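You operate a simulated robot arm through the tools that you are given. There is no shell and no other tool. Be economical: measure what you need, move in short steps, check, and stop when the job is done.

You run a simulated robot arm. Do the job below in one go: nothing can be reset, and whatever is moved stays where it is left.

Task
Put the blue cloth on the top of the low steel stand away on the top of the grey bench. Then take the wide red cone on the top of the low steel stand and put it away on the top of the two boxes by the winder. Then fetch the blue cone tube and stand it on the top of the brown-taped white box. Then take the large wax ring from the grey-top table and put it on the top of the grey table. Then put the short blue tube on the grey-top table away on the top of the low brown box left of the aisle. Then take the green paper tube and put it on the top of the white box by the aisle. Then take the felt pad and put it on top of the blue filter cartridge. Then take the short red tube and put it on top of the red filter cartridge. Then take the blue brush and put it on the top of the green stand. Then put one of the grey bobbins from the left half of the wooden bench on the top of the grey bench. Then take the white bobbin from the left half of the wooden bench and leave it on the wide end of the grey ledge. Then fetch the clear bag and stand it on the top of the low brown box left of the aisle. Then lift the wire guide 22 open. Keep to this order. Set down upright: wide red cone, blue cone tube, short blue tube, felt pad, short red tube, blue brush, clear bag.

Only the result counts: the job must be done as asked and must still hold three seconds after the hand-in. Knocking over, shifting, dropping, spilling or breaking anything else fails it. Flat cloth is picked up by pressing the open fingertips on it (5 to 10 N) and closing them slowly along it; thin cloth reads only 2 to 8 mm in the jaws.

Robot
A 6-joint arm with a two-finger parallel gripper on a trunk, on a base that drives. Base frame: it is fixed to the floor where the robot stands at the start and does not move with it; the origin is under the middle of the robot, x ahead of it, y to its left, z up. Readings come in m, degrees, newtons and seconds.
With the tool pointing down near the work surface it reaches from about 0.1 to 0.62 m from the robot's upright axis, wherever it stands. Its first joint turns from -166.0 to 166.0 degrees. Places, roughly: blue brush (6x4x5 cm) [4.1, -5.3, 0.9]; blue cloth (8x8x3 cm) [0.5, 0.2, 0.6]; blue cone tube (7x7x18 cm) [1.6, 4.1, 0.9]; blue filter cartridge (6x6x13 cm) [5, 1.4, 0.9]; clear bag (14x14x26 cm) [3.4, -5.3, 1]; felt pad (5x4x5 cm) [5.3, 1.9, 0.9]; green paper tube (10x3x4 cm) [5.1, 2.1, 0.9]; grey bobbin (5x5x17 cm) [4, -5.5, 1]; large wax ring (5x5x3 cm) [5, 2.3, 0.9]; red filter cartridge (6x6x13 cm) [5.1, 3.9, 0.9]; short blue tube (5x5x9 cm) [5, 2.1, 0.9]; short red tube (5x5x9 cm) [5.1, 1.4, 0.9]; top of the brown-taped white box [2.8, 0.2, 0.5]; top of the green stand [1.1, -2.2, 0.8]; top of the grey bench [5.7, -5.4, 0.9]; top of the grey table [8.2, 0.4, 0.8]; top of the low brown box left of the aisle [4.6, -2.5, 0.4]; top of the two boxes by the winder [-4.9, 1.7, 1]; top of the white box by the aisle [2.9, -0.6, 0.4]; white bobbin (5x5x17 cm) [4.9, -5.5, 1]; wide end of the grey ledge [0.5, -5.7, 0.7]; wide red cone (16x16x18 cm) [0.7, 0.4, 0.7]; wire guide 22 [0.5, -2.2, 1.1]. Payload 1.57 kg.
Tool frame: the origin (TCP) lies between the finger pads and is the grasp point; the fingertips stand 0.03 m ahead of it; z points along the fingers, y is the line along which they close. Largest opening 0.11 m; finger width 0.024, thickness 0.012; the body of the gripper, 0.048 by 0.112 m, starts 0.078 m behind the TCP.
Orientation is told as [roll, pitch, yaw] about the base's x, y, z axes, in that order, counted from this pose: with the fingers straight down and closing along the base's y, the tool's x points along the base's -x, its y along +y and its z along -z.

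Tools
- The arm moves only by the tool apply_moves. Its argument "deltas" is a list of rows, each a list of 2 entries, a list of its own where there are three numbers: the shift along the tool's x, y, z in m, then the turn, a rotation vector about the tool's x, y, z in degrees. In form: [[[tx, ty, tz], [ax, ay, az]], ...]. A call has 1 to 8 rows; each row is the pose to reach, as a shift and turn from the pose commanded when the call began, along the tool's axes at that moment. "gripper" is the finger opening in m, from 0 to 0.11, set as the call begins (left out, the last holds). A row lasts 0.2 s, in which the tool goes at most 0.05 m and 8.6 degrees; a call with a longer step from one row to the next is refused whole, and so is a gripper value outside its range. A pose out of reach is approached as far as the arm can. The call stops where the force on the tool passes 40 N (or 10 N more than at its start, if that is more) or the arm is blocked; 0.2 s more then pass. The fingers move at their own pace (about 0.108 m/s each) and stop on an object; they squeeze with about 37 N. The grip force told is the motor's: it shows also when the fingers shut on nothing. Time passes only in rows, and 0.2 s behind the last, so rows that repeat a pose let the fingers close. It gives the time, the measured TCP pose, the force on the tool (base axes), the opening and the grip force at its end, in the units of the frame above (readings bear some noise), with the torque about the TCP (base axes, N m) and any sound that the robot's microphone picked up.
- Cameras (640 x 400 px; columns grow to the right, rows downward): "scene" is now at [0.0485, 0.1428, 1.5687]; the picture's right is [0.05, -1.00, 0.00], its down [-0.84, -0.04, -0.54] and it looks along [0.54, 0.02, -0.84] (base axes); focal length 258 px, centre (320, 200). "wrist" rides on the gripper at [0.07, 0.016, -0.141] in the tool frame; the picture's right is [-0.23, 0.97, 0.00], its down [-0.86, -0.20, -0.48] and it looks along [-0.47, -0.11, 0.88] (tool axes); focal length 222 px, centre (320, 200). There is no depth. A picture from a camera that has moved, and an enlarged one, comes with that camera's place and axes in the base frame and with its lens.
- get_image(camera): a new picture of that camera. It takes no simulated time.
- move_column(by): slides the trunk up (or, below 0, down) by that many m; the arm and the scene camera ride with it, the base frame stays. It gives what a move gives, with no picture.
- roll_base(legs): drives the robot by 1 to 6 legs, each [ahead, left, turn to the left] in m, m and degrees, along the robot's own axes; the way and the turn of a leg run together, so that a leg with both is an arc; at most 1.5 m and 180 degrees a leg. The arm and the cameras ride along, it lands a little off, and it stops where it bumps. It gives what a move gives.
- head_to(pan, tilt): turns the head with the scene camera to pan (to the left, within 120 degrees either way) and tilt (down, from -29 to 69), counted from straight ahead of the robot. It gives what a move gives.
- close_up(camera, box): a new picture of the part [left, top, right, bottom] of that camera's present view, enlarged. It takes no simulated time.
- close_job(): hands the job in; it is judged then, once.

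Work in short steps. Places have to be worked out from the pictures, the camera data and where the tool is seen: move nearer, look again, correct. Check each grasp and each placing, and mend what went wrong. You have 577 turns and 360 pictures in all, those below and enlarged ones among them. Open the gripper and draw the arm clear of the work before you hand the job in, unless the task says otherwise; then end with one line.

The tools are called after "Call:" as a command line: name --argument value ..., lists and objects as JSON in quotes. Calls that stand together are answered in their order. apply_moves: Moves the arm, as the interface text tells. Its arguments: {"type":"object","properties":{"deltas":{"type":"array","items":{"type":"array"}},"gripper":{"type":"number"}},"required":["deltas"]} The other tools are called the same way: move_column (by) slides the trunk up or down; roll_base (legs) drives the base; head_to (pan, tilt) turns the head that bears the scene camera; get_image (camera) takes a picture; close_up (camera, box) takes an enlarged picture of a part of a camera's view; close_job () hands the job in.

At the start:

```text
t: 0.0
position: [0.3869, 0.0898, 0.8878]
ee_rot: [0.1, 0.0, 0.0]
wrist_force: [0.1, 1.2, -0.2]
torque: [-0.02, -0.01, -0.02]
finger_gap: 0.11
grasp_force: 0.1
trunk travel left (down, up): [-0.175, 0.415]
robot x, y, heading: [-0.0019, -0.0021, 0.2]
head pan, tilt: [2.6, 57.3]
```

scene: 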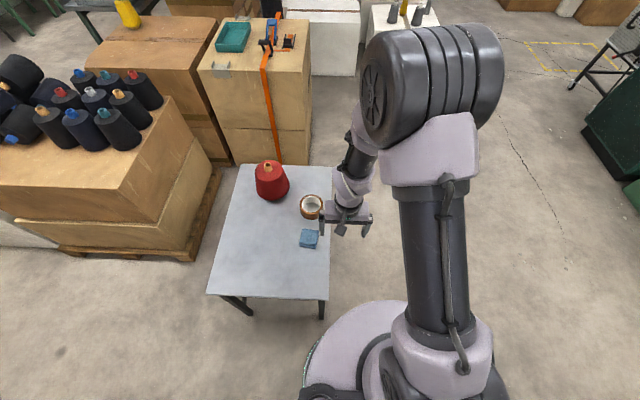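
wrist: 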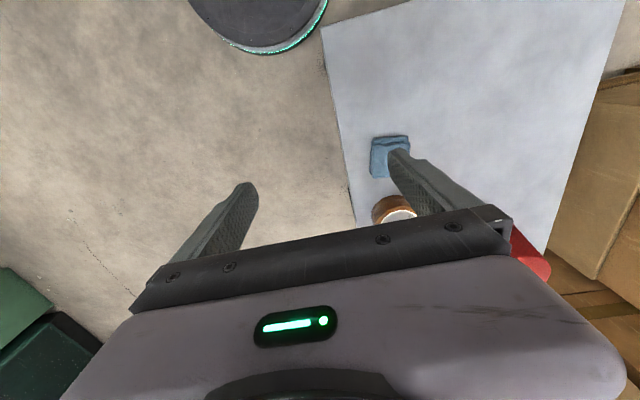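

I start by taking a closer look at the stand with the cloth, the ring and the cone.

Call:
close_up --camera "scene" --box '[200, 140, 360, 300]'

Call:
close_up --camera "wrist" --box '[320, 110, 480, 230]'

```text
2.50 times, centred on (280, 220) of scene
camera zoom: at [0.0485, 0.1428, 1.5687], right [0.05, -1.0, 0.0], down [-0.84, -0.04, -0.54], along [0.54, 0.02, -0.84], focal length 644 px, centre (420, 150)
```

zoom: 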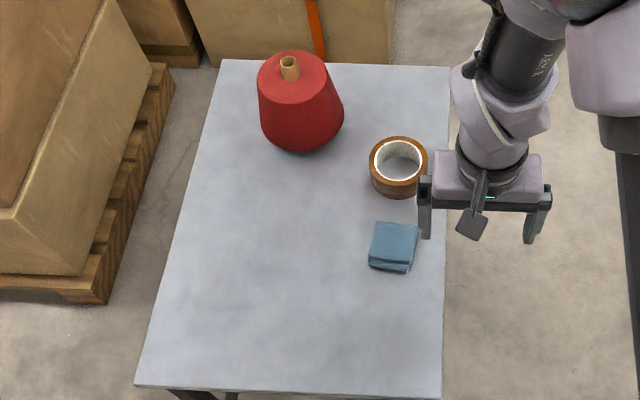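

```text
3.33 times, centred on (400, 170) of wrist
camera zoom: at [0.3172, 0.1068, 1.0299], right [0.23, 0.97, 0.0], down [0.86, -0.2, 0.48], along [0.47, -0.11, -0.88], focal length 740 px, centre (53, 300)
```

zoom: 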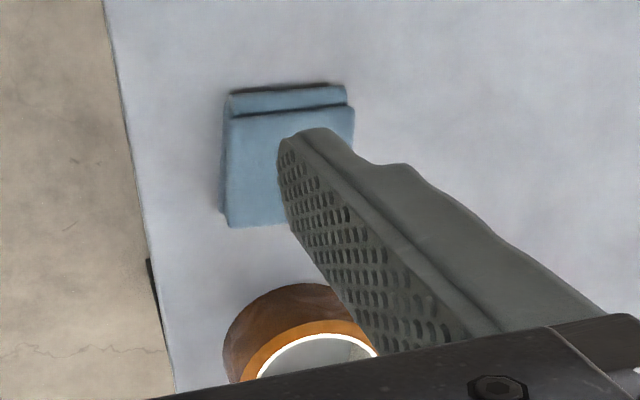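

The cloth is a folded block at about (0.477, 0.201), turned roughly 7°. I move above it.

Call:
apply_moves --deltas '[[[-0.018, 0.022, 0.035], [0, 0, 1.4]], [[-0.036, 0.044, 0.07], [0, 0, 2.8]], [[-0.054, 0.066, 0.105], [0, 0, 4.2]], [[-0.072, 0.088, 0.14], [0, 0, 5.6]], [[-0.09, 0.111, 0.175], [0, 0, 7]], [[-0.09, 0.111, 0.175], [0, 0, 7]]]' --gripper 0.11

Call:
get_image --camera "wrist"

Call:
close_up --camera "scene" --box '[240, 160, 400, 260]'

```text
t: 1.4
position: [0.478, 0.2027, 0.7124]
ee_rot: [0.0, 0.1, -7.0]
wrist_force: [0.8, 0.6, 0.5]
torque: [-0.02, 0.0, 0.01]
finger_gap: 0.11
grasp_force: 0.1
trunk travel left (down, up): [-0.175, 0.415]
robot x, y, heading: [-0.0013, -0.0045, 0.1]
head pan, tilt: [2.6, 57.3]
```

```text
355 pictures are left
camera wrist: at [0.4098, 0.2271, 0.855], right [0.34, 0.94, 0.0], down [0.82, -0.3, 0.48], along [0.45, -0.16, -0.88], focal length 222 px, centre (320, 200)
```

wrist: 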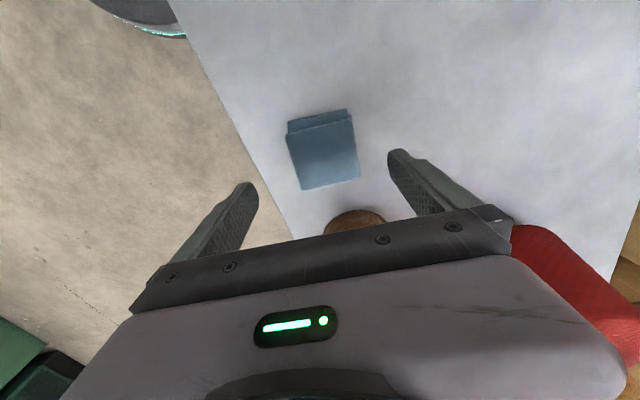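

```text
4.00 times, centred on (320, 210) of scene
camera zoom: at [0.0485, 0.1428, 1.5687], right [0.05, -1.0, 0.0], down [-0.84, -0.04, -0.54], along [0.54, 0.02, -0.84], focal length 1031 px, centre (320, 160)
```

zoom: 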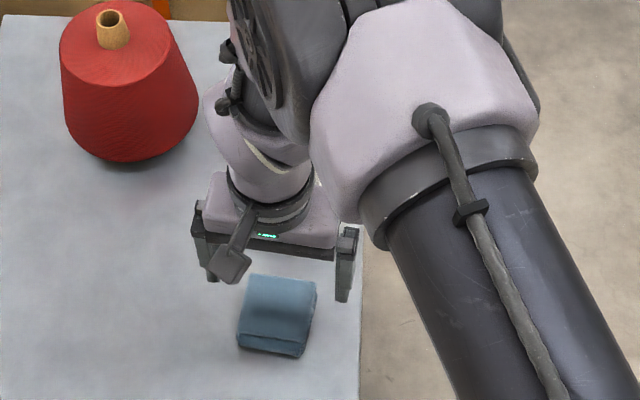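

The cloth lies between the fingers and is aligned, with its centre about 5 mm more to +y. I descend to the stand surface gently.

Call:
apply_moves --deltas '[[[0, 0.005, 0.03], [0, 0, 0]], [[0, 0.005, 0.055], [0, 0, 0]], [[0, 0.005, 0.068], [0, 0, 0]], [[0, 0.005, 0.073], [0, 0, 0]], [[0, 0.005, 0.073], [0, 0, 0]]]'

Call:
get_image --camera "wrist"

Call:
close_up --camera "scene" --box '[240, 160, 400, 260]'

```text
t: 2.6
position: [0.479, 0.206, 0.6394]
ee_rot: [0.0, 0.0, -7.0]
wrist_force: [0.1, -1.2, -0.4]
torque: [-0.03, -0.01, -0.01]
finger_gap: 0.11
grasp_force: 0.2
trunk travel left (down, up): [-0.175, 0.415]
robot x, y, heading: [-0.0025, -0.0017, 0.4]
head pan, tilt: [2.6, 57.3]
```

```text
353 pictures are left
camera wrist: at [0.4109, 0.2315, 0.7821], right [0.34, 0.94, 0.0], down [0.82, -0.3, 0.48], along [0.45, -0.16, -0.88], focal length 222 px, centre (320, 200)
```

wrist: 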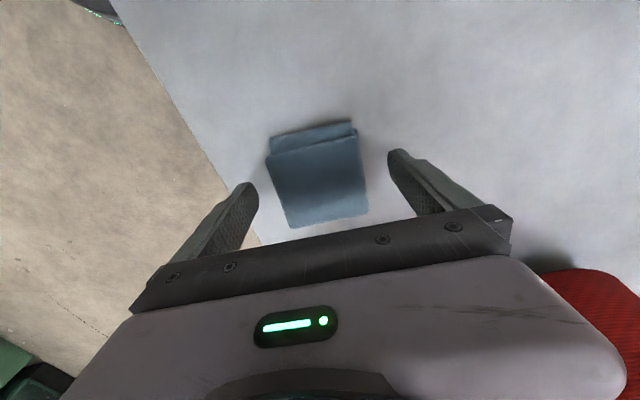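

```text
4.00 times, centred on (320, 210) of scene
camera zoom: at [0.0485, 0.1428, 1.5687], right [0.05, -1.0, 0.0], down [-0.84, -0.04, -0.54], along [0.54, 0.02, -0.84], focal length 1031 px, centre (320, 160)
```

zoom: 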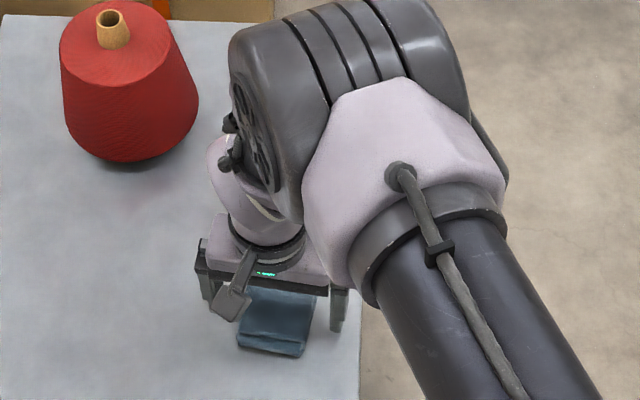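

No contact yet. I go down a bit more.

Call:
apply_moves --deltas '[[[0, 0, 0.004], [0, 0, 0]], [[0, 0, 0.008], [0, 0, 0]], [[0, 0, 0.008], [0, 0, 0]]]'

```text
t: 3.4
position: [0.4786, 0.2055, 0.6318]
ee_rot: [0.0, -0.1, -7.0]
wrist_force: [0.3, -0.4, 0.4]
torque: [0.03, 0.0, 0.01]
finger_gap: 0.1099
grasp_force: 0.2
trunk travel left (down, up): [-0.175, 0.415]
robot x, y, heading: [0.0008, -0.0026, -0.0]
head pan, tilt: [2.6, 57.3]
```

Still free. I continue in small steps to find the surface.

Call:
apply_moves --deltas '[[[0, 0, 0.004], [0, 0, 0]], [[0, 0, 0.008], [0, 0, 0]], [[0, 0, 0.008], [0, 0, 0]]]'

Call:
get_image --camera "wrist"

```text
t: 4.0
position: [0.4781, 0.2054, 0.6299]
ee_rot: [0.1, -0.2, -7.2]
wrist_force: [-9.8, -3.7, 30.5]
torque: [-1.87, 0.83, -0.58]
finger_gap: 0.1099
grasp_force: 0.1
trunk travel left (down, up): [-0.175, 0.415]
robot x, y, heading: [-0.0011, 0.0011, -0.0]
head pan, tilt: [2.6, 57.3]
stopped in row 2: the force on the tool passed its limit at 50 N (the readings are from after the stop); the commanded pose is now the measured one
```

```text
351 pictures are left
camera wrist: at [0.4102, 0.2309, 0.7725], right [0.35, 0.94, 0.0], down [0.82, -0.31, 0.48], along [0.45, -0.16, -0.88], focal length 222 px, centre (320, 200)
```

wrist: 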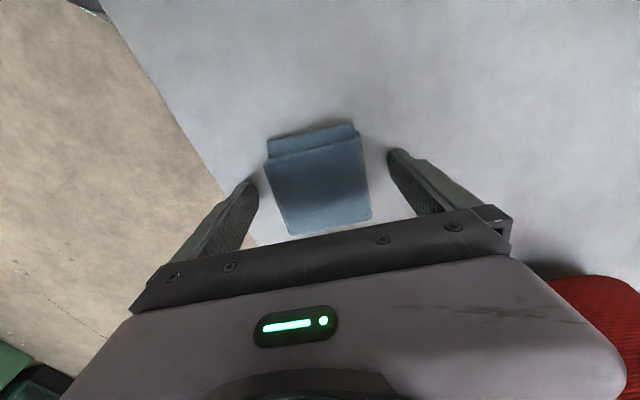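

The stand surface is at z = 0.600. I raise 5 mm and close on the cloth.

Call:
apply_moves --deltas '[[[0, 0, -0.005], [0, 0, 0]], [[0, 0, -0.005], [0, 0, 0]]]'

Call:
apply_moves --deltas '[[[0, 0, 0], [0, 0, 0]], [[0, 0, 0], [0, 0, 0]], [[0, 0, 0], [0, 0, 0]], [[0, 0, 0], [0, 0, 0]]]' --gripper 0.04

Call:
get_image --camera "wrist"

```text
t: 4.5
position: [0.48, 0.2067, 0.6332]
ee_rot: [0.1, -0.1, -7.0]
wrist_force: [0.0, 1.3, -0.3]
torque: [0.03, -0.04, -0.01]
finger_gap: 0.1102
grasp_force: 0.0
trunk travel left (down, up): [-0.175, 0.415]
robot x, y, heading: [-0.0009, -0.0008, -0.1]
head pan, tilt: [2.6, 57.3]
```

```text
t: 5.5
position: [0.4787, 0.2063, 0.6308]
ee_rot: [0.1, -0.2, -7.0]
wrist_force: [-0.1, -0.3, 0.5]
torque: [-0.01, -0.01, -0.01]
finger_gap: 0.0691
grasp_force: 37.3
trunk travel left (down, up): [-0.175, 0.415]
robot x, y, heading: [-0.0011, -0.0001, 0.1]
head pan, tilt: [2.6, 57.3]
```

```text
350 pictures are left
camera wrist: at [0.4114, 0.2313, 0.7747], right [0.34, 0.94, 0.0], down [0.82, -0.3, 0.48], along [0.45, -0.16, -0.88], focal length 222 px, centre (320, 200)
```

wrist: 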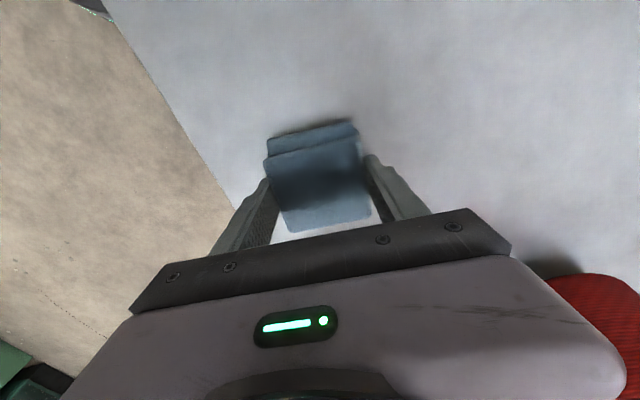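

Gripped at 69 mm. I lift the cloth clear, then look around the room for a route.

Call:
apply_moves --deltas '[[[0, 0, -0.03], [0, 0, 0]], [[0.01, -0.0, -0.08], [0, 0, 0]], [[0.03, -0.02, -0.12], [0, 0, 0]], [[0.05, -0.04, -0.16], [0, 0, 0]], [[0.07, -0.06, -0.2], [0, 0, 0]], [[0.09, -0.08, -0.24], [0, 0, 0]], [[0.11, -0.1, -0.27], [0, 0, 0]], [[0.12, -0.12, -0.3], [0, 0, 0]]]'

Call:
get_image --camera "wrist"

Call:
head_to --pan 0 --tilt 20

Call:
get_image --camera "scene"

Call:
head_to --pan -80 --tilt 20

Call:
get_image --camera "scene"

Call:
head_to --pan 80 --tilt 20

Call:
get_image --camera "scene"

```text
refused: row 2 steps farther than a row can; nothing moved
```

```text
349 pictures are left
camera wrist: at [0.4114, 0.2313, 0.7747], right [0.34, 0.94, 0.0], down [0.82, -0.3, 0.48], along [0.45, -0.16, -0.88], focal length 222 px, centre (320, 200)
```

wrist: 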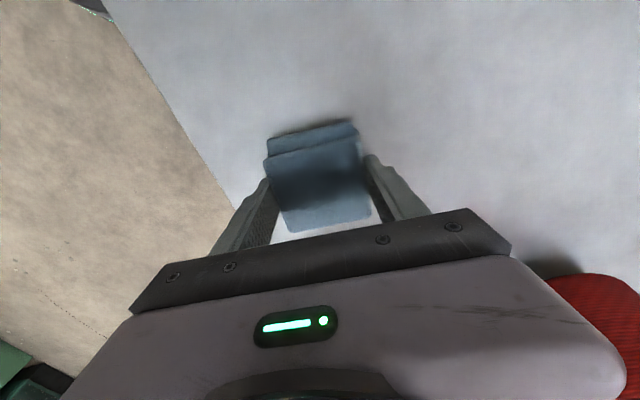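

```text
t: 6.6
position: [0.4792, 0.2078, 0.6316]
ee_rot: [0.1, -0.1, -7.0]
wrist_force: [0.3, -0.1, -0.1]
torque: [0.0, -0.01, 0.03]
finger_gap: 0.069
grasp_force: 36.3
trunk travel left (down, up): [-0.175, 0.415]
robot x, y, heading: [-0.0005, -0.0007, -0.0]
head pan, tilt: [0.0, 20.0]
```

```text
348 pictures are left
camera scene: at [0.072, 0.1396, 1.6235], right [0.0, -1.0, 0.0], down [-0.34, 0.0, -0.94], along [0.94, 0.0, -0.34], focal length 258 px, centre (320, 200)
```

scene: 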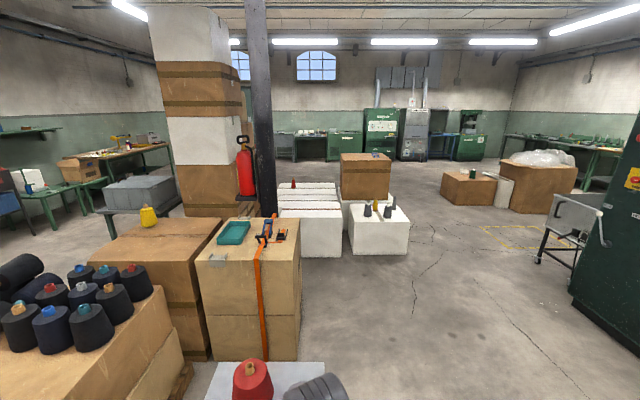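

```text
t: 8.1
position: [0.4794, 0.2066, 0.632]
ee_rot: [0.1, -0.1, -7.0]
wrist_force: [-0.5, -0.3, 0.1]
torque: [-0.04, -0.01, -0.01]
finger_gap: 0.0688
grasp_force: 37.5
trunk travel left (down, up): [-0.175, 0.415]
robot x, y, heading: [0.0011, 0.0026, 0.2]
head pan, tilt: [-80.0, 20.0]
```

```text
347 pictures are left
camera scene: at [-0.0049, 0.0479, 1.6236], right [-0.98, -0.17, 0.0], down [-0.06, 0.34, -0.94], along [0.16, -0.93, -0.34], focal length 258 px, centre (320, 200)
```

scene: 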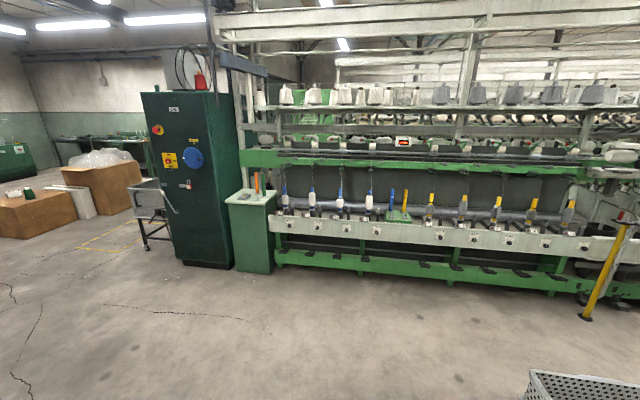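

```text
t: 10.6
position: [0.4802, 0.2065, 0.6319]
ee_rot: [0.0, -0.1, -7.0]
wrist_force: [-0.4, -0.1, 1.2]
torque: [0.0, 0.02, 0.02]
finger_gap: 0.0689
grasp_force: 37.3
trunk travel left (down, up): [-0.175, 0.415]
robot x, y, heading: [0.0012, 0.0039, -0.1]
head pan, tilt: [80.0, 20.0]
```

```text
346 pictures are left
camera scene: at [-0.0049, 0.2313, 1.6236], right [0.98, -0.17, 0.0], down [-0.06, -0.34, -0.94], along [0.16, 0.93, -0.34], focal length 258 px, centre (320, 200)
```

scene: 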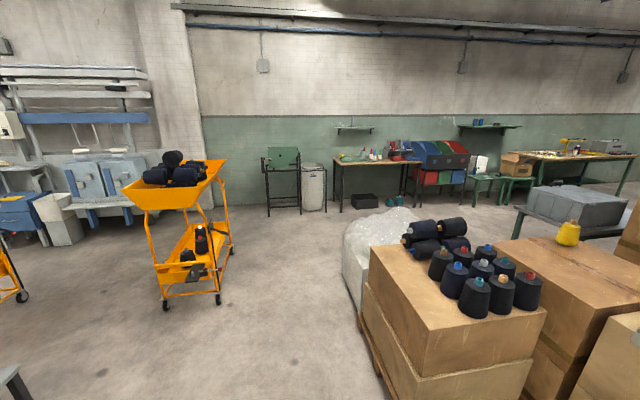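

The lift row was too long, so I redo it with smaller steps; the room views give me a route in mind.

Call:
apply_moves --deltas '[[[0, 0, -0.03], [0, 0, 0]], [[0, 0, -0.075], [0, 0, 0]], [[0.02, -0.02, -0.115], [0, 0, 0]], [[0.04, -0.04, -0.15], [0, 0, 0]], [[0.06, -0.06, -0.185], [0, 0, 0]], [[0.08, -0.08, -0.22], [0, 0, 0]], [[0.1, -0.1, -0.255], [0, 0, 0]], [[0.12, -0.12, -0.29], [0, 0, 0]]]'

Call:
get_image --camera "wrist"

Call:
head_to --pan -40 --tilt 35

Call:
get_image --camera "scene"

```text
t: 12.4
position: [0.3435, 0.1022, 0.923]
ee_rot: [0.2, -0.1, -7.0]
wrist_force: [-0.6, 0.2, -0.4]
torque: [0.04, -0.01, 0.02]
finger_gap: 0.0399
grasp_force: 0.1
trunk travel left (down, up): [-0.175, 0.415]
robot x, y, heading: [0.0021, 0.0015, 0.1]
head pan, tilt: [80.0, 20.0]
```

```text
345 pictures are left
camera wrist: at [0.2751, 0.1279, 1.0664], right [0.34, 0.94, 0.0], down [0.82, -0.3, 0.48], along [0.45, -0.16, -0.88], focal length 222 px, centre (320, 200)
```

wrist: 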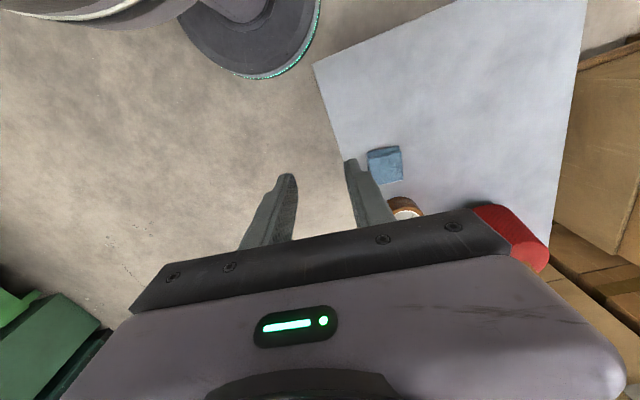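

```text
t: 14.4
position: [0.3443, 0.1031, 0.9233]
ee_rot: [0.1, 0.0, -7.0]
wrist_force: [0.2, 0.7, -0.7]
torque: [-0.01, 0.05, -0.02]
finger_gap: 0.04
grasp_force: 0.0
trunk travel left (down, up): [-0.175, 0.415]
robot x, y, heading: [-0.0005, -0.0007, -0.1]
head pan, tilt: [-40.0, 35.0]
```

```text
344 pictures are left
camera scene: at [0.0463, 0.083, 1.5997], right [-0.64, -0.77, 0.0], down [-0.44, 0.37, -0.82], along [0.63, -0.53, -0.57], focal length 258 px, centre (320, 200)
```

scene: 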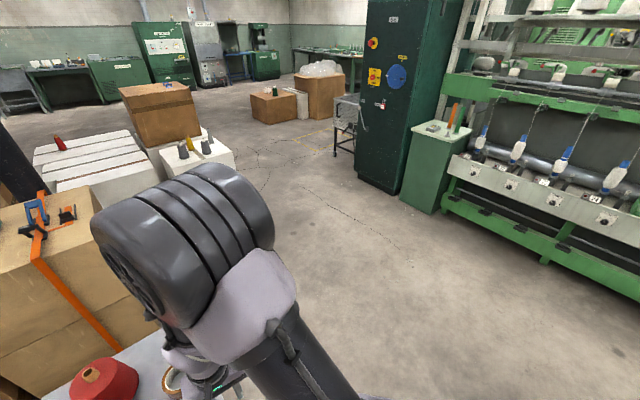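

The cloth slid out of the side grip and stayed on the stand. I'll do it the way the notes say: go above it with a half-open gripper, press its top and close slowly.

Call:
apply_moves --deltas '[[[-0.02, 0.02, 0.03], [0, 0, 0]], [[-0.04, 0.04, 0.06], [0, 0, 0]], [[-0.06, 0.06, 0.1], [0, 0, 0]], [[-0.08, 0.08, 0.14], [0, 0, 0]], [[-0.1, 0.1, 0.18], [0, 0, 0]], [[-0.12, 0.12, 0.215], [0, 0, 0]], [[-0.12, 0.12, 0.24], [0, 0, 0]], [[-0.12, 0.12, 0.24], [0, 0, 0]]]' --gripper 0.06

Call:
close_up --camera "wrist" --box '[220, 80, 420, 230]'

```text
t: 16.2
position: [0.4783, 0.206, 0.6814]
ee_rot: [0.2, -0.2, -7.0]
wrist_force: [0.5, -0.1, 0.3]
torque: [-0.02, -0.02, -0.04]
finger_gap: 0.0598
grasp_force: 0.1
trunk travel left (down, up): [-0.175, 0.415]
robot x, y, heading: [0.0004, -0.0051, 0.0]
head pan, tilt: [-40.0, 35.0]
```

```text
2.67 times, centred on (320, 155) of wrist
camera zoom: at [0.4098, 0.2306, 0.824], right [0.34, 0.94, 0.0], down [0.82, -0.3, 0.48], along [0.45, -0.16, -0.88], focal length 592 px, centre (320, 320)
```

zoom: 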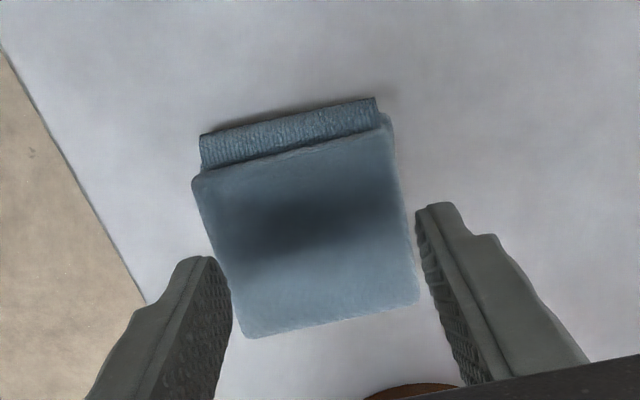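

The cloth is right below. I narrow the fingers to 40 mm so both tips land on the cloth, then press down slowly.

Call:
apply_moves --deltas '[[[0, -0.003, 0.005], [0, 0, 0]], [[0, -0.003, 0.01], [0, 0, 0]], [[0, -0.003, 0.013], [0, 0, 0]], [[0, -0.003, 0.016], [0, 0, 0]], [[0, -0.003, 0.016], [0, 0, 0]]]' --gripper 0.04

```text
t: 17.4
position: [0.4783, 0.2032, 0.6664]
ee_rot: [0.0, -0.1, -7.0]
wrist_force: [-0.3, 1.1, 0.2]
torque: [0.0, -0.01, 0.0]
finger_gap: 0.04
grasp_force: 0.1
trunk travel left (down, up): [-0.175, 0.415]
robot x, y, heading: [0.0063, -0.0005, 0.2]
head pan, tilt: [-40.0, 35.0]
```

No contact yet; a few more millimetres.

Call:
apply_moves --deltas '[[[0, 0, 0.002], [0, 0, 0]], [[0, 0, 0.004], [0, 0, 0]], [[0, 0, 0.006], [0, 0, 0]], [[0, 0, 0.006], [0, 0, 0]]]'

```text
t: 18.4
position: [0.4787, 0.2029, 0.6598]
ee_rot: [0.1, -0.1, -7.0]
wrist_force: [1.0, -0.3, 0.5]
torque: [-0.01, 0.02, 0.04]
finger_gap: 0.04
grasp_force: 0.0
trunk travel left (down, up): [-0.175, 0.415]
robot x, y, heading: [0.0, -0.0005, -0.2]
head pan, tilt: [-40.0, 35.0]
```

Call:
apply_moves --deltas '[[[0, 0, 0.002], [0, 0, 0]], [[0, 0, 0.004], [0, 0, 0]], [[0, 0, 0.006], [0, 0, 0]], [[0, 0, 0.006], [0, 0, 0]]]'

```text
t: 19.5
position: [0.479, 0.2027, 0.6578]
ee_rot: [0.2, -0.3, -7.1]
wrist_force: [-7.4, -3.4, 26.9]
torque: [-0.36, 0.38, -0.11]
finger_gap: 0.04
grasp_force: 0.1
trunk travel left (down, up): [-0.175, 0.415]
robot x, y, heading: [-0.0015, -0.0015, -0.0]
head pan, tilt: [-40.0, 35.0]
stopped in row 4: the force on the tool passed its limit at 41 N (the readings are from after the stop); the commanded pose is now the measured one
```

Contact at about z=0.628 and stiff. I ease off to get 5–10 N.

Call:
apply_moves --deltas '[[[0, 0, -0.0015], [0, 0, 0]], [[0, 0, -0.0015], [0, 0, 0]]]'

```text
t: 20.1
position: [0.4786, 0.2028, 0.657]
ee_rot: [0.3, -0.3, -7.0]
wrist_force: [-6.5, -0.7, 16.6]
torque: [-0.13, 0.26, -0.01]
finger_gap: 0.0401
grasp_force: 0.0
trunk travel left (down, up): [-0.175, 0.415]
robot x, y, heading: [-0.0025, 0.0008, 0.0]
head pan, tilt: [-40.0, 35.0]
```

Call:
apply_moves --deltas '[[[0, 0, -0.0012], [0, 0, 0]], [[0, 0, -0.0012], [0, 0, 0]]]'

```text
t: 20.7
position: [0.4803, 0.2039, 0.6587]
ee_rot: [0.2, -0.2, -7.0]
wrist_force: [-1.4, 0.1, 2.0]
torque: [-0.01, 0.09, 0.0]
finger_gap: 0.04
grasp_force: 0.1
trunk travel left (down, up): [-0.175, 0.415]
robot x, y, heading: [0.0, 0.0022, -0.2]
head pan, tilt: [-40.0, 35.0]
```

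Call:
apply_moves --deltas '[[[0, 0, 0.0005], [0, 0, 0]], [[0, 0, 0.0005], [0, 0, 0]]]'

```text
t: 21.3
position: [0.4801, 0.2042, 0.658]
ee_rot: [0.2, -0.3, -7.1]
wrist_force: [-1.8, -2.4, 5.8]
torque: [-0.12, 0.08, -0.03]
finger_gap: 0.0405
grasp_force: 0.6
trunk travel left (down, up): [-0.175, 0.415]
robot x, y, heading: [-0.0024, -0.0002, 0.1]
head pan, tilt: [-40.0, 35.0]
```

About 6–7 N of press. Now I close slowly along the cloth.

Call:
apply_moves --deltas '[[[0, 0, 0.0002], [0, 0, 0]], [[0, 0, 0.0002], [0, 0, 0]]]' --gripper 0.032

Call:
apply_moves --deltas '[[[0, 0, 0], [0, 0, 0]], [[0, 0, 0], [0, 0, 0]]]' --gripper 0.024

```text
t: 21.9
position: [0.4795, 0.203, 0.658]
ee_rot: [0.2, -0.4, -7.1]
wrist_force: [-1.0, -0.4, 7.8]
torque: [-0.11, 0.08, -0.02]
finger_gap: 0.0342
grasp_force: 1.3
trunk travel left (down, up): [-0.175, 0.415]
robot x, y, heading: [-0.0009, 0.0012, 0.0]
head pan, tilt: [-40.0, 35.0]
```

```text
t: 22.5
position: [0.4801, 0.2045, 0.6582]
ee_rot: [0.2, -0.3, -7.0]
wrist_force: [-0.5, -2.4, 9.1]
torque: [-0.15, 0.08, 0.0]
finger_gap: 0.0282
grasp_force: 2.3
trunk travel left (down, up): [-0.175, 0.415]
robot x, y, heading: [-0.0034, 0.0021, -0.2]
head pan, tilt: [-40.0, 35.0]
```

Good: force 8–9 N while closing. I continue down to closed.

Call:
apply_moves --deltas '[[[0, 0, 0], [0, 0, 0]], [[0, 0, 0], [0, 0, 0]]]' --gripper 0.016

Call:
apply_moves --deltas '[[[0, 0, 0], [0, 0, 0]], [[0, 0, 0], [0, 0, 0]]]' --gripper 0.008

Call:
apply_moves --deltas '[[[0, 0, 0], [0, 0, 0]], [[0, 0, 0], [0, 0, 0]], [[0, 0, 0], [0, 0, 0]]]' --gripper 0.0

Call:
close_up --camera "wrist" --box '[220, 80, 420, 230]'

```text
t: 23.1
position: [0.4794, 0.2048, 0.6585]
ee_rot: [0.2, -0.3, -7.1]
wrist_force: [-1.0, -2.6, 8.4]
torque: [-0.12, 0.1, -0.01]
finger_gap: 0.0204
grasp_force: 2.4
trunk travel left (down, up): [-0.175, 0.415]
robot x, y, heading: [0.0004, 0.0007, 0.1]
head pan, tilt: [-40.0, 35.0]
```

```text
t: 23.7
position: [0.479, 0.2038, 0.6574]
ee_rot: [0.2, -0.2, -7.0]
wrist_force: [-0.4, -2.1, 10.0]
torque: [-0.11, 0.06, -0.01]
finger_gap: 0.0132
grasp_force: 2.6
trunk travel left (down, up): [-0.175, 0.415]
robot x, y, heading: [0.0001, 0.001, 0.2]
head pan, tilt: [-40.0, 35.0]
```

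```text
t: 24.5
position: [0.4797, 0.204, 0.6574]
ee_rot: [0.1, -0.3, -7.1]
wrist_force: [-1.2, -0.6, 9.9]
torque: [-0.02, 0.04, -0.01]
finger_gap: 0.0003
grasp_force: 21.7
trunk travel left (down, up): [-0.175, 0.415]
robot x, y, heading: [-0.0009, 0.0027, -0.2]
head pan, tilt: [-40.0, 35.0]
```

```text
2.67 times, centred on (320, 155) of wrist
camera zoom: at [0.4114, 0.2288, 0.8001], right [0.34, 0.94, 0.0], down [0.82, -0.3, 0.48], along [0.45, -0.16, -0.88], focal length 592 px, centre (320, 320)
```

zoom: 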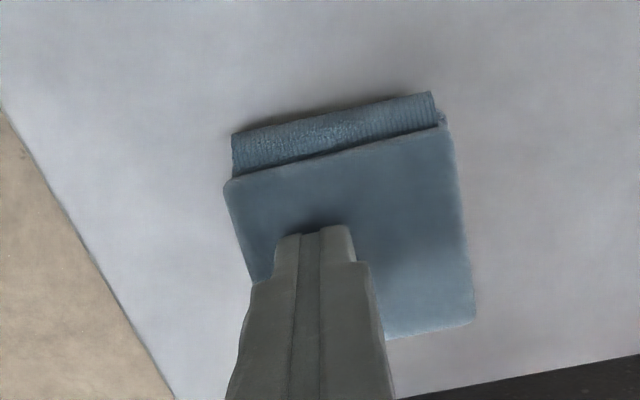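

The fingers closed on nothing. I go back to a side grip, but lower, with a full-close command, and lift very slowly to see whether it holds.

Call:
apply_moves --deltas '[[[0, 0, -0.015], [0, 0, 0]], [[0, 0, -0.03], [0, 0, 0]], [[0, 0.003, -0.03], [0, 0, 0]], [[0, 0.003, -0.03], [0, 0, 0]], [[0, 0.003, -0.03], [0, 0, 0]], [[0, 0.003, -0.03], [0, 0, 0]]]' --gripper 0.1

Call:
apply_moves --deltas '[[[0, 0, 0.02], [0, 0, 0]], [[0, 0, 0.04], [0, 0, 0]], [[0, 0, 0.052], [0, 0, 0]], [[0, 0, 0.0555], [0, 0, 0]], [[0, 0, 0.0555], [0, 0, 0]]]'

Call:
close_up --camera "wrist" --box '[220, 80, 420, 230]'

```text
t: 25.9
position: [0.4794, 0.2061, 0.6864]
ee_rot: [0.0, -0.2, -7.0]
wrist_force: [-0.1, 0.5, 0.3]
torque: [0.01, -0.02, -0.01]
finger_gap: 0.0998
grasp_force: 0.1
trunk travel left (down, up): [-0.175, 0.415]
robot x, y, heading: [-0.0, 0.0012, 0.0]
head pan, tilt: [-40.0, 35.0]
```

```text
t: 27.1
position: [0.4804, 0.2068, 0.6321]
ee_rot: [0.1, -0.2, -6.9]
wrist_force: [-0.1, 0.1, 0.1]
torque: [-0.02, 0.01, 0.02]
finger_gap: 0.1002
grasp_force: 0.1
trunk travel left (down, up): [-0.175, 0.415]
robot x, y, heading: [0.0028, -0.0003, -0.1]
head pan, tilt: [-40.0, 35.0]
```

```text
2.67 times, centred on (320, 155) of wrist
camera zoom: at [0.412, 0.2321, 0.7744], right [0.34, 0.94, 0.0], down [0.82, -0.3, 0.48], along [0.45, -0.16, -0.88], focal length 592 px, centre (320, 320)
```

zoom: 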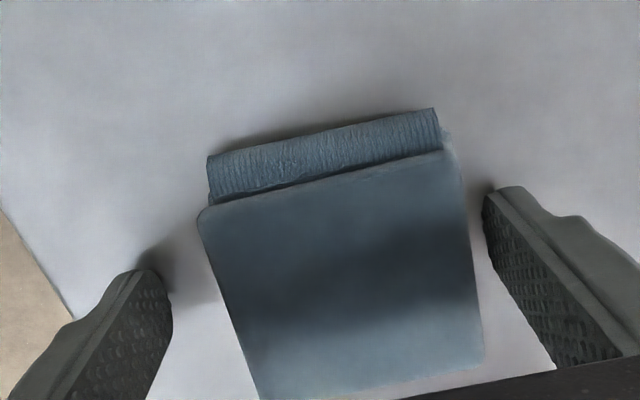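

Call:
apply_moves --deltas '[[[0.004, 0, 0], [0, 0, 0]], [[0.006, 0, 0], [0, 0, 0]], [[0.006, 0, 0], [0, 0, 0]], [[0.006, 0, 0], [0, 0, 0]]]' --gripper 0.0

Call:
apply_moves --deltas '[[[0, 0, 0], [0, 0, 0]], [[0, 0, -0.002], [0, 0, 0]], [[0, 0, -0.004], [0, 0, 0]], [[0, 0, -0.007], [0, 0, 0]], [[0, 0, -0.01], [0, 0, 0]]]'

Call:
close_up --camera "wrist" --box '[220, 80, 420, 230]'

```text
t: 28.1
position: [0.4739, 0.2086, 0.6333]
ee_rot: [0.1, -0.2, -7.0]
wrist_force: [0.5, -0.1, 1.4]
torque: [-0.06, -0.03, 0.01]
finger_gap: 0.0687
grasp_force: 37.7
trunk travel left (down, up): [-0.175, 0.415]
robot x, y, heading: [-0.0015, -0.0024, -0.2]
head pan, tilt: [-40.0, 35.0]
```

```text
t: 29.3
position: [0.4737, 0.2071, 0.6413]
ee_rot: [0.2, -0.2, -6.9]
wrist_force: [0.3, 0.2, -0.9]
torque: [-0.01, -0.02, 0.03]
finger_gap: 0.0691
grasp_force: 37.2
trunk travel left (down, up): [-0.175, 0.415]
robot x, y, heading: [-0.0001, 0.0007, -0.0]
head pan, tilt: [-40.0, 35.0]
```

```text
2.67 times, centred on (320, 155) of wrist
camera zoom: at [0.4061, 0.2327, 0.7837], right [0.34, 0.94, 0.0], down [0.82, -0.3, 0.48], along [0.45, -0.16, -0.88], focal length 592 px, centre (320, 320)
```

zoom: 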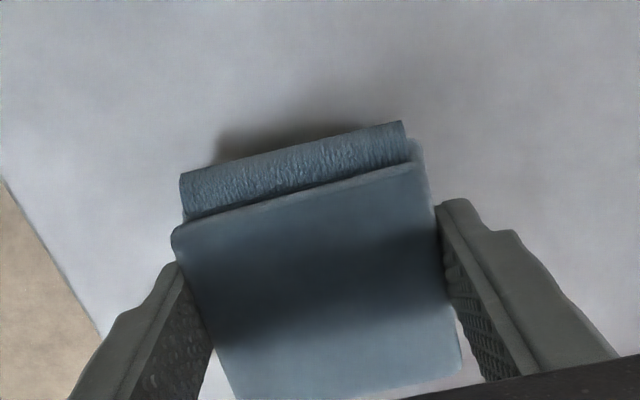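

It seems to come along. I keep lifting slowly.

Call:
apply_moves --deltas '[[[0, 0, -0.005], [0, 0, 0]], [[0, 0, -0.01], [0, 0, 0]], [[0, 0, -0.02], [0, 0, 0]], [[0, 0, -0.03], [0, 0, 0]], [[0, 0, -0.04], [0, 0, 0]], [[0, 0, -0.05], [0, 0, 0]], [[0, 0, -0.06], [0, 0, 0]], [[0, 0, -0.065], [0, 0, 0]]]'

Call:
close_up --camera "wrist" --box '[220, 80, 420, 230]'

```text
t: 31.1
position: [0.4731, 0.2074, 0.7056]
ee_rot: [0.1, -0.2, -7.0]
wrist_force: [-0.3, 0.4, -0.3]
torque: [0.0, -0.02, -0.01]
finger_gap: 0.0689
grasp_force: 37.5
trunk travel left (down, up): [-0.175, 0.415]
robot x, y, heading: [0.0022, 0.0005, -0.0]
head pan, tilt: [-40.0, 35.0]
```

```text
2.67 times, centred on (320, 155) of wrist
camera zoom: at [0.4061, 0.2323, 0.8495], right [0.34, 0.94, 0.0], down [0.82, -0.3, 0.48], along [0.45, -0.16, -0.88], focal length 592 px, centre (320, 320)
```

zoom: 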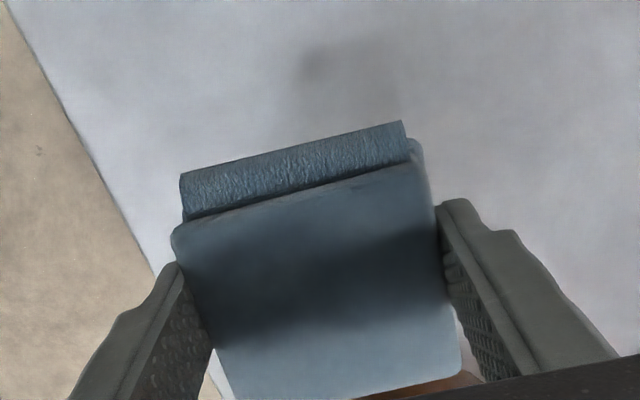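

Held. I raise and tuck the arm gently.

Call:
apply_moves --deltas '[[[0, 0, -0.015], [0, 0, 0]], [[0, 0, -0.035], [0, 0, 0]], [[0.01, -0.01, -0.06], [0, 0, 0]], [[0.02, -0.025, -0.085], [0, 0, 0]], [[0.035, -0.04, -0.11], [0, 0, 0]], [[0.05, -0.055, -0.135], [0, 0, 0]], [[0.065, -0.07, -0.16], [0, 0, 0]], [[0.08, -0.08, -0.18], [0, 0, 0]]]'

Call:
apply_moves --deltas '[[[0.01, -0.01, -0.015], [0, 0, 0]], [[0.03, -0.025, -0.035], [0, 0, 0]], [[0.05, -0.04, -0.06], [0, 0, 0]], [[0.07, -0.055, -0.085], [0, 0, 0]], [[0.09, -0.07, -0.11], [0, 0, 0]], [[0.1, -0.08, -0.13], [0, 0, 0]]]'

Call:
get_image --camera "wrist"

Call:
get_image --camera "scene"

```text
t: 32.9
position: [0.3826, 0.1367, 0.8876]
ee_rot: [0.2, -0.4, -7.0]
wrist_force: [0.4, 0.1, -0.5]
torque: [0.0, 0.02, -0.01]
finger_gap: 0.0688
grasp_force: 36.6
trunk travel left (down, up): [-0.175, 0.415]
robot x, y, heading: [-0.0011, -0.0002, -0.1]
head pan, tilt: [-40.0, 35.0]
```

```text
t: 34.3
position: [0.273, 0.0697, 1.0167]
ee_rot: [0.2, -0.2, -7.1]
wrist_force: [-0.5, 0.0, -0.4]
torque: [0.03, -0.05, 0.0]
finger_gap: 0.0688
grasp_force: 37.1
trunk travel left (down, up): [-0.175, 0.415]
robot x, y, heading: [0.0013, 0.0024, -0.1]
head pan, tilt: [-40.0, 35.0]
```

```text
338 pictures are left
camera wrist: at [0.2051, 0.0956, 1.1599], right [0.35, 0.94, 0.0], down [0.82, -0.3, 0.48], along [0.45, -0.16, -0.88], focal length 222 px, centre (320, 200)
```

wrist: 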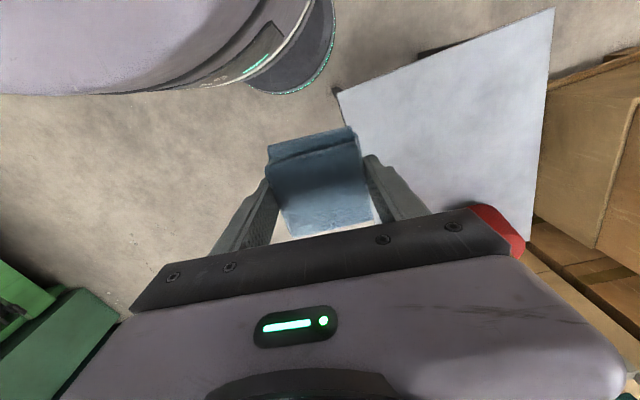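

```text
337 pictures are left
camera scene: at [0.0457, 0.0827, 1.5998], right [-0.64, -0.77, 0.0], down [-0.44, 0.37, -0.82], along [0.63, -0.53, -0.57], focal length 258 px, centre (320, 200)
```

scene: 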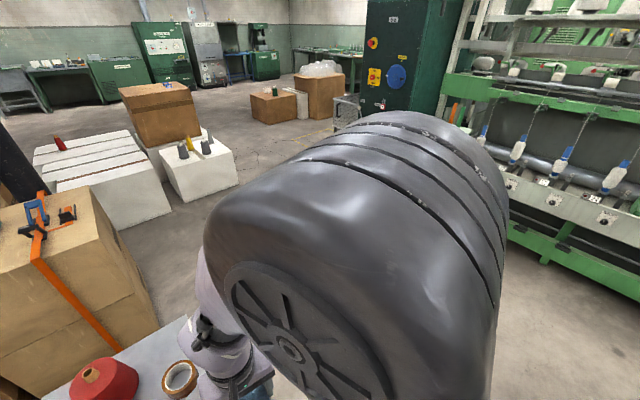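

Driving right to clear the stand, then along the aisle.

Call:
roll_base --legs '[[0, -1.4, 0], [1.5, 0, 0]]'

Call:
head_to --pan -30 --tilt 25

Call:
get_image --camera "scene"

Call:
get_image --camera "wrist"

```text
t: 48.2
position: [1.7626, -1.3151, 1.0179]
ee_rot: [0.1, -0.1, -6.6]
wrist_force: [-0.3, -0.2, -0.9]
torque: [-0.02, 0.0, -0.02]
finger_gap: 0.0686
grasp_force: 36.9
trunk travel left (down, up): [-0.175, 0.415]
robot x, y, heading: [1.4881, -1.3842, 0.5]
head pan, tilt: [-40.0, 35.0]
```

```text
t: 48.9
position: [1.7629, -1.3146, 1.0163]
ee_rot: [0.2, -0.2, -6.6]
wrist_force: [1.3, 0.0, -0.9]
torque: [-0.03, 0.03, -0.02]
finger_gap: 0.0686
grasp_force: 36.6
trunk travel left (down, up): [-0.175, 0.415]
robot x, y, heading: [1.4891, -1.3878, 0.6]
head pan, tilt: [-30.0, 25.0]
```

```text
336 pictures are left
camera scene: at [1.5476, -1.2935, 1.6154], right [-0.49, -0.87, 0.0], down [-0.37, 0.21, -0.91], along [0.79, -0.45, -0.42], focal length 258 px, centre (320, 200)
```

scene: 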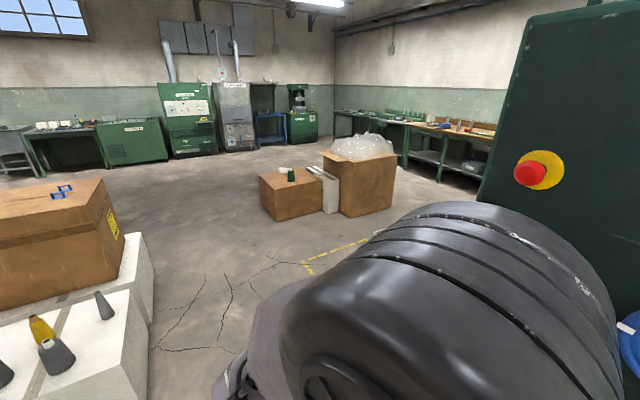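

```text
335 pictures are left
camera wrist: at [1.6948, -1.2898, 1.1595], right [0.34, 0.94, 0.0], down [0.82, -0.3, 0.48], along [0.45, -0.16, -0.88], focal length 222 px, centre (320, 200)
```

wrist: 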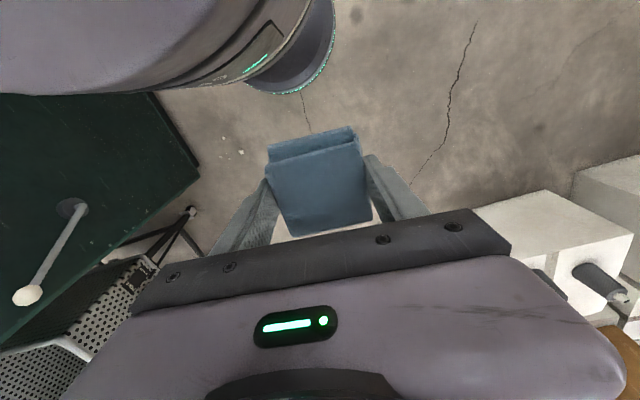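

Held well. The way is clear; I continue to about (3.15, -4.3), turning to face the wall benches.

Call:
roll_base --legs '[[1.5, 0, 0], [0.2, -1.4, 0], [0, -1.3, 0], [0, 0, -90]]'

Call:
head_to --pan 0 --tilt 25

Call:
get_image --camera "scene"

Call:
head_to --pan 60 --tilt 25

Call:
get_image --camera "scene"

Call:
get_image --camera "wrist"

```text
t: 72.9
position: [3.3391, -4.3149, 1.0179]
ee_rot: [0.1, -0.3, -95.4]
wrist_force: [-0.4, -0.4, -0.2]
torque: [-0.04, 0.02, -0.01]
finger_gap: 0.0686
grasp_force: 37.6
trunk travel left (down, up): [-0.175, 0.415]
robot x, y, heading: [3.2602, -4.0453, -88.9]
head pan, tilt: [-30.0, 25.0]
```

```text
t: 73.9
position: [3.3397, -4.3144, 1.016]
ee_rot: [0.1, -0.2, -95.5]
wrist_force: [-0.1, 0.2, -0.3]
torque: [0.0, 0.0, -0.01]
finger_gap: 0.0687
grasp_force: 37.2
trunk travel left (down, up): [-0.175, 0.415]
robot x, y, heading: [3.2607, -4.045, -88.6]
head pan, tilt: [0.0, 25.0]
```

```text
334 pictures are left
camera scene: at [3.4019, -4.1111, 1.6155], right [-1.0, -0.03, 0.0], down [-0.01, 0.42, -0.91], along [0.02, -0.91, -0.42], focal length 258 px, centre (320, 200)
```

scene: 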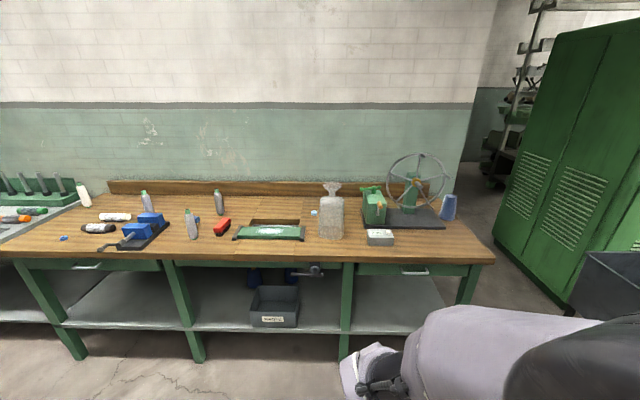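

```text
t: 75.2
position: [3.339, -4.3154, 1.0178]
ee_rot: [0.1, -0.2, -95.5]
wrist_force: [0.1, 0.3, -0.5]
torque: [0.01, -0.03, 0.03]
finger_gap: 0.069
grasp_force: 36.9
trunk travel left (down, up): [-0.175, 0.415]
robot x, y, heading: [3.2584, -4.04, -88.5]
head pan, tilt: [60.0, 25.0]
```

```text
333 pictures are left
camera scene: at [3.4805, -4.063, 1.6155], right [-0.48, -0.88, 0.0], down [-0.37, 0.2, -0.91], along [0.8, -0.43, -0.42], focal length 258 px, centre (320, 200)
```

scene: 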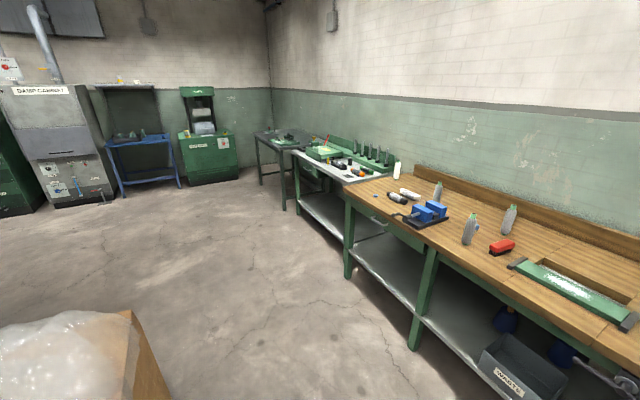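

```text
332 pictures are left
camera wrist: at [3.3614, -4.2454, 1.1595], right [0.95, -0.32, 0.0], down [-0.28, -0.83, 0.48], along [-0.15, -0.46, -0.88], focal length 222 px, centre (320, 200)
```

wrist: 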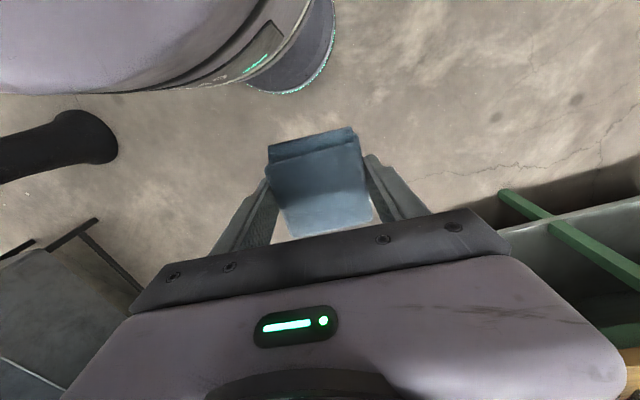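

Clear view of the wooden bench and the grey bench beyond it to the left. I drive along toward the grey bench.

Call:
roll_base --legs '[[0.3, 0, -1.5], [0, 1.2, 0], [0, 1.15, 0]]'

Call:
head_to --pan 0 --tilt 35

Call:
get_image --camera "scene"

```text
t: 88.3
position: [5.6731, -4.6017, 1.0166]
ee_rot: [0.1, -0.3, -97.5]
wrist_force: [-0.3, -0.1, 0.2]
torque: [0.0, -0.01, -0.04]
finger_gap: 0.0687
grasp_force: 36.7
trunk travel left (down, up): [-0.175, 0.415]
robot x, y, heading: [5.606, -4.3281, -90.8]
head pan, tilt: [60.0, 25.0]
```

```text
t: 89.6
position: [5.6725, -4.6018, 1.0167]
ee_rot: [0.2, -0.2, -97.5]
wrist_force: [1.2, -0.6, -0.8]
torque: [0.01, -0.05, 0.04]
finger_gap: 0.0689
grasp_force: 37.5
trunk travel left (down, up): [-0.175, 0.415]
robot x, y, heading: [5.6061, -4.3257, -90.4]
head pan, tilt: [0.0, 35.0]
```

```text
331 pictures are left
camera scene: at [5.7422, -4.3966, 1.5997], right [-1.0, 0.01, 0.0], down [0.0, 0.57, -0.82], along [-0.01, -0.82, -0.57], focal length 258 px, centre (320, 200)
```

scene: 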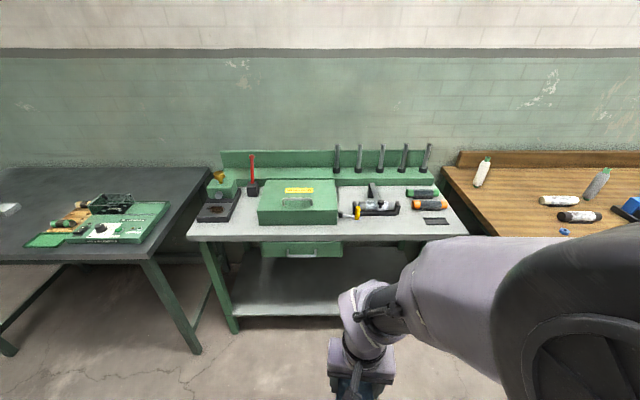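

Call:
close_up --camera "scene" --box '[180, 140, 480, 260]'

```text
2.13 times, centred on (330, 200) of scene
camera zoom: at [5.7422, -4.3966, 1.5997], right [-1.0, 0.01, 0.0], down [0.0, 0.57, -0.82], along [-0.01, -0.82, -0.57], focal length 550 px, centre (299, 200)
```

zoom: 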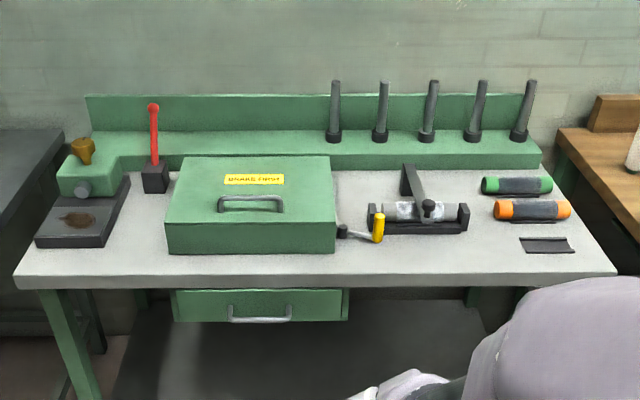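

There's free space in front of the small winder, at about (5.43, -5.24). I drive forward 0.42 m.

Call:
roll_base --legs '[[0.42, 0, 0.4]]'

Call:
head_to --pan -5 --tilt 50

Call:
get_image --camera "scene"

```text
t: 92.2
position: [5.6729, -5.0287, 1.0178]
ee_rot: [0.2, -0.2, -97.0]
wrist_force: [-0.1, -0.4, -1.1]
torque: [0.0, 0.01, -0.01]
finger_gap: 0.0686
grasp_force: 37.0
trunk travel left (down, up): [-0.175, 0.415]
robot x, y, heading: [5.6002, -4.7532, -90.1]
head pan, tilt: [0.0, 35.0]
```

```text
t: 93.0
position: [5.6722, -5.0276, 1.0162]
ee_rot: [0.0, -0.2, -97.1]
wrist_force: [-0.4, 0.1, -0.7]
torque: [0.01, -0.03, -0.01]
finger_gap: 0.0687
grasp_force: 36.9
trunk travel left (down, up): [-0.175, 0.415]
robot x, y, heading: [5.6025, -4.7564, -89.9]
head pan, tilt: [-5.0, 50.0]
```

```text
329 pictures are left
camera scene: at [5.7342, -4.8105, 1.5781], right [-1.0, 0.09, 0.0], down [0.07, 0.76, -0.64], along [-0.06, -0.64, -0.77], focal length 258 px, centre (320, 200)
```

scene: 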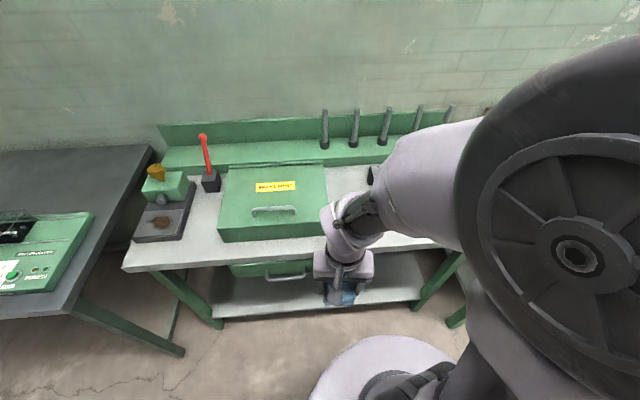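

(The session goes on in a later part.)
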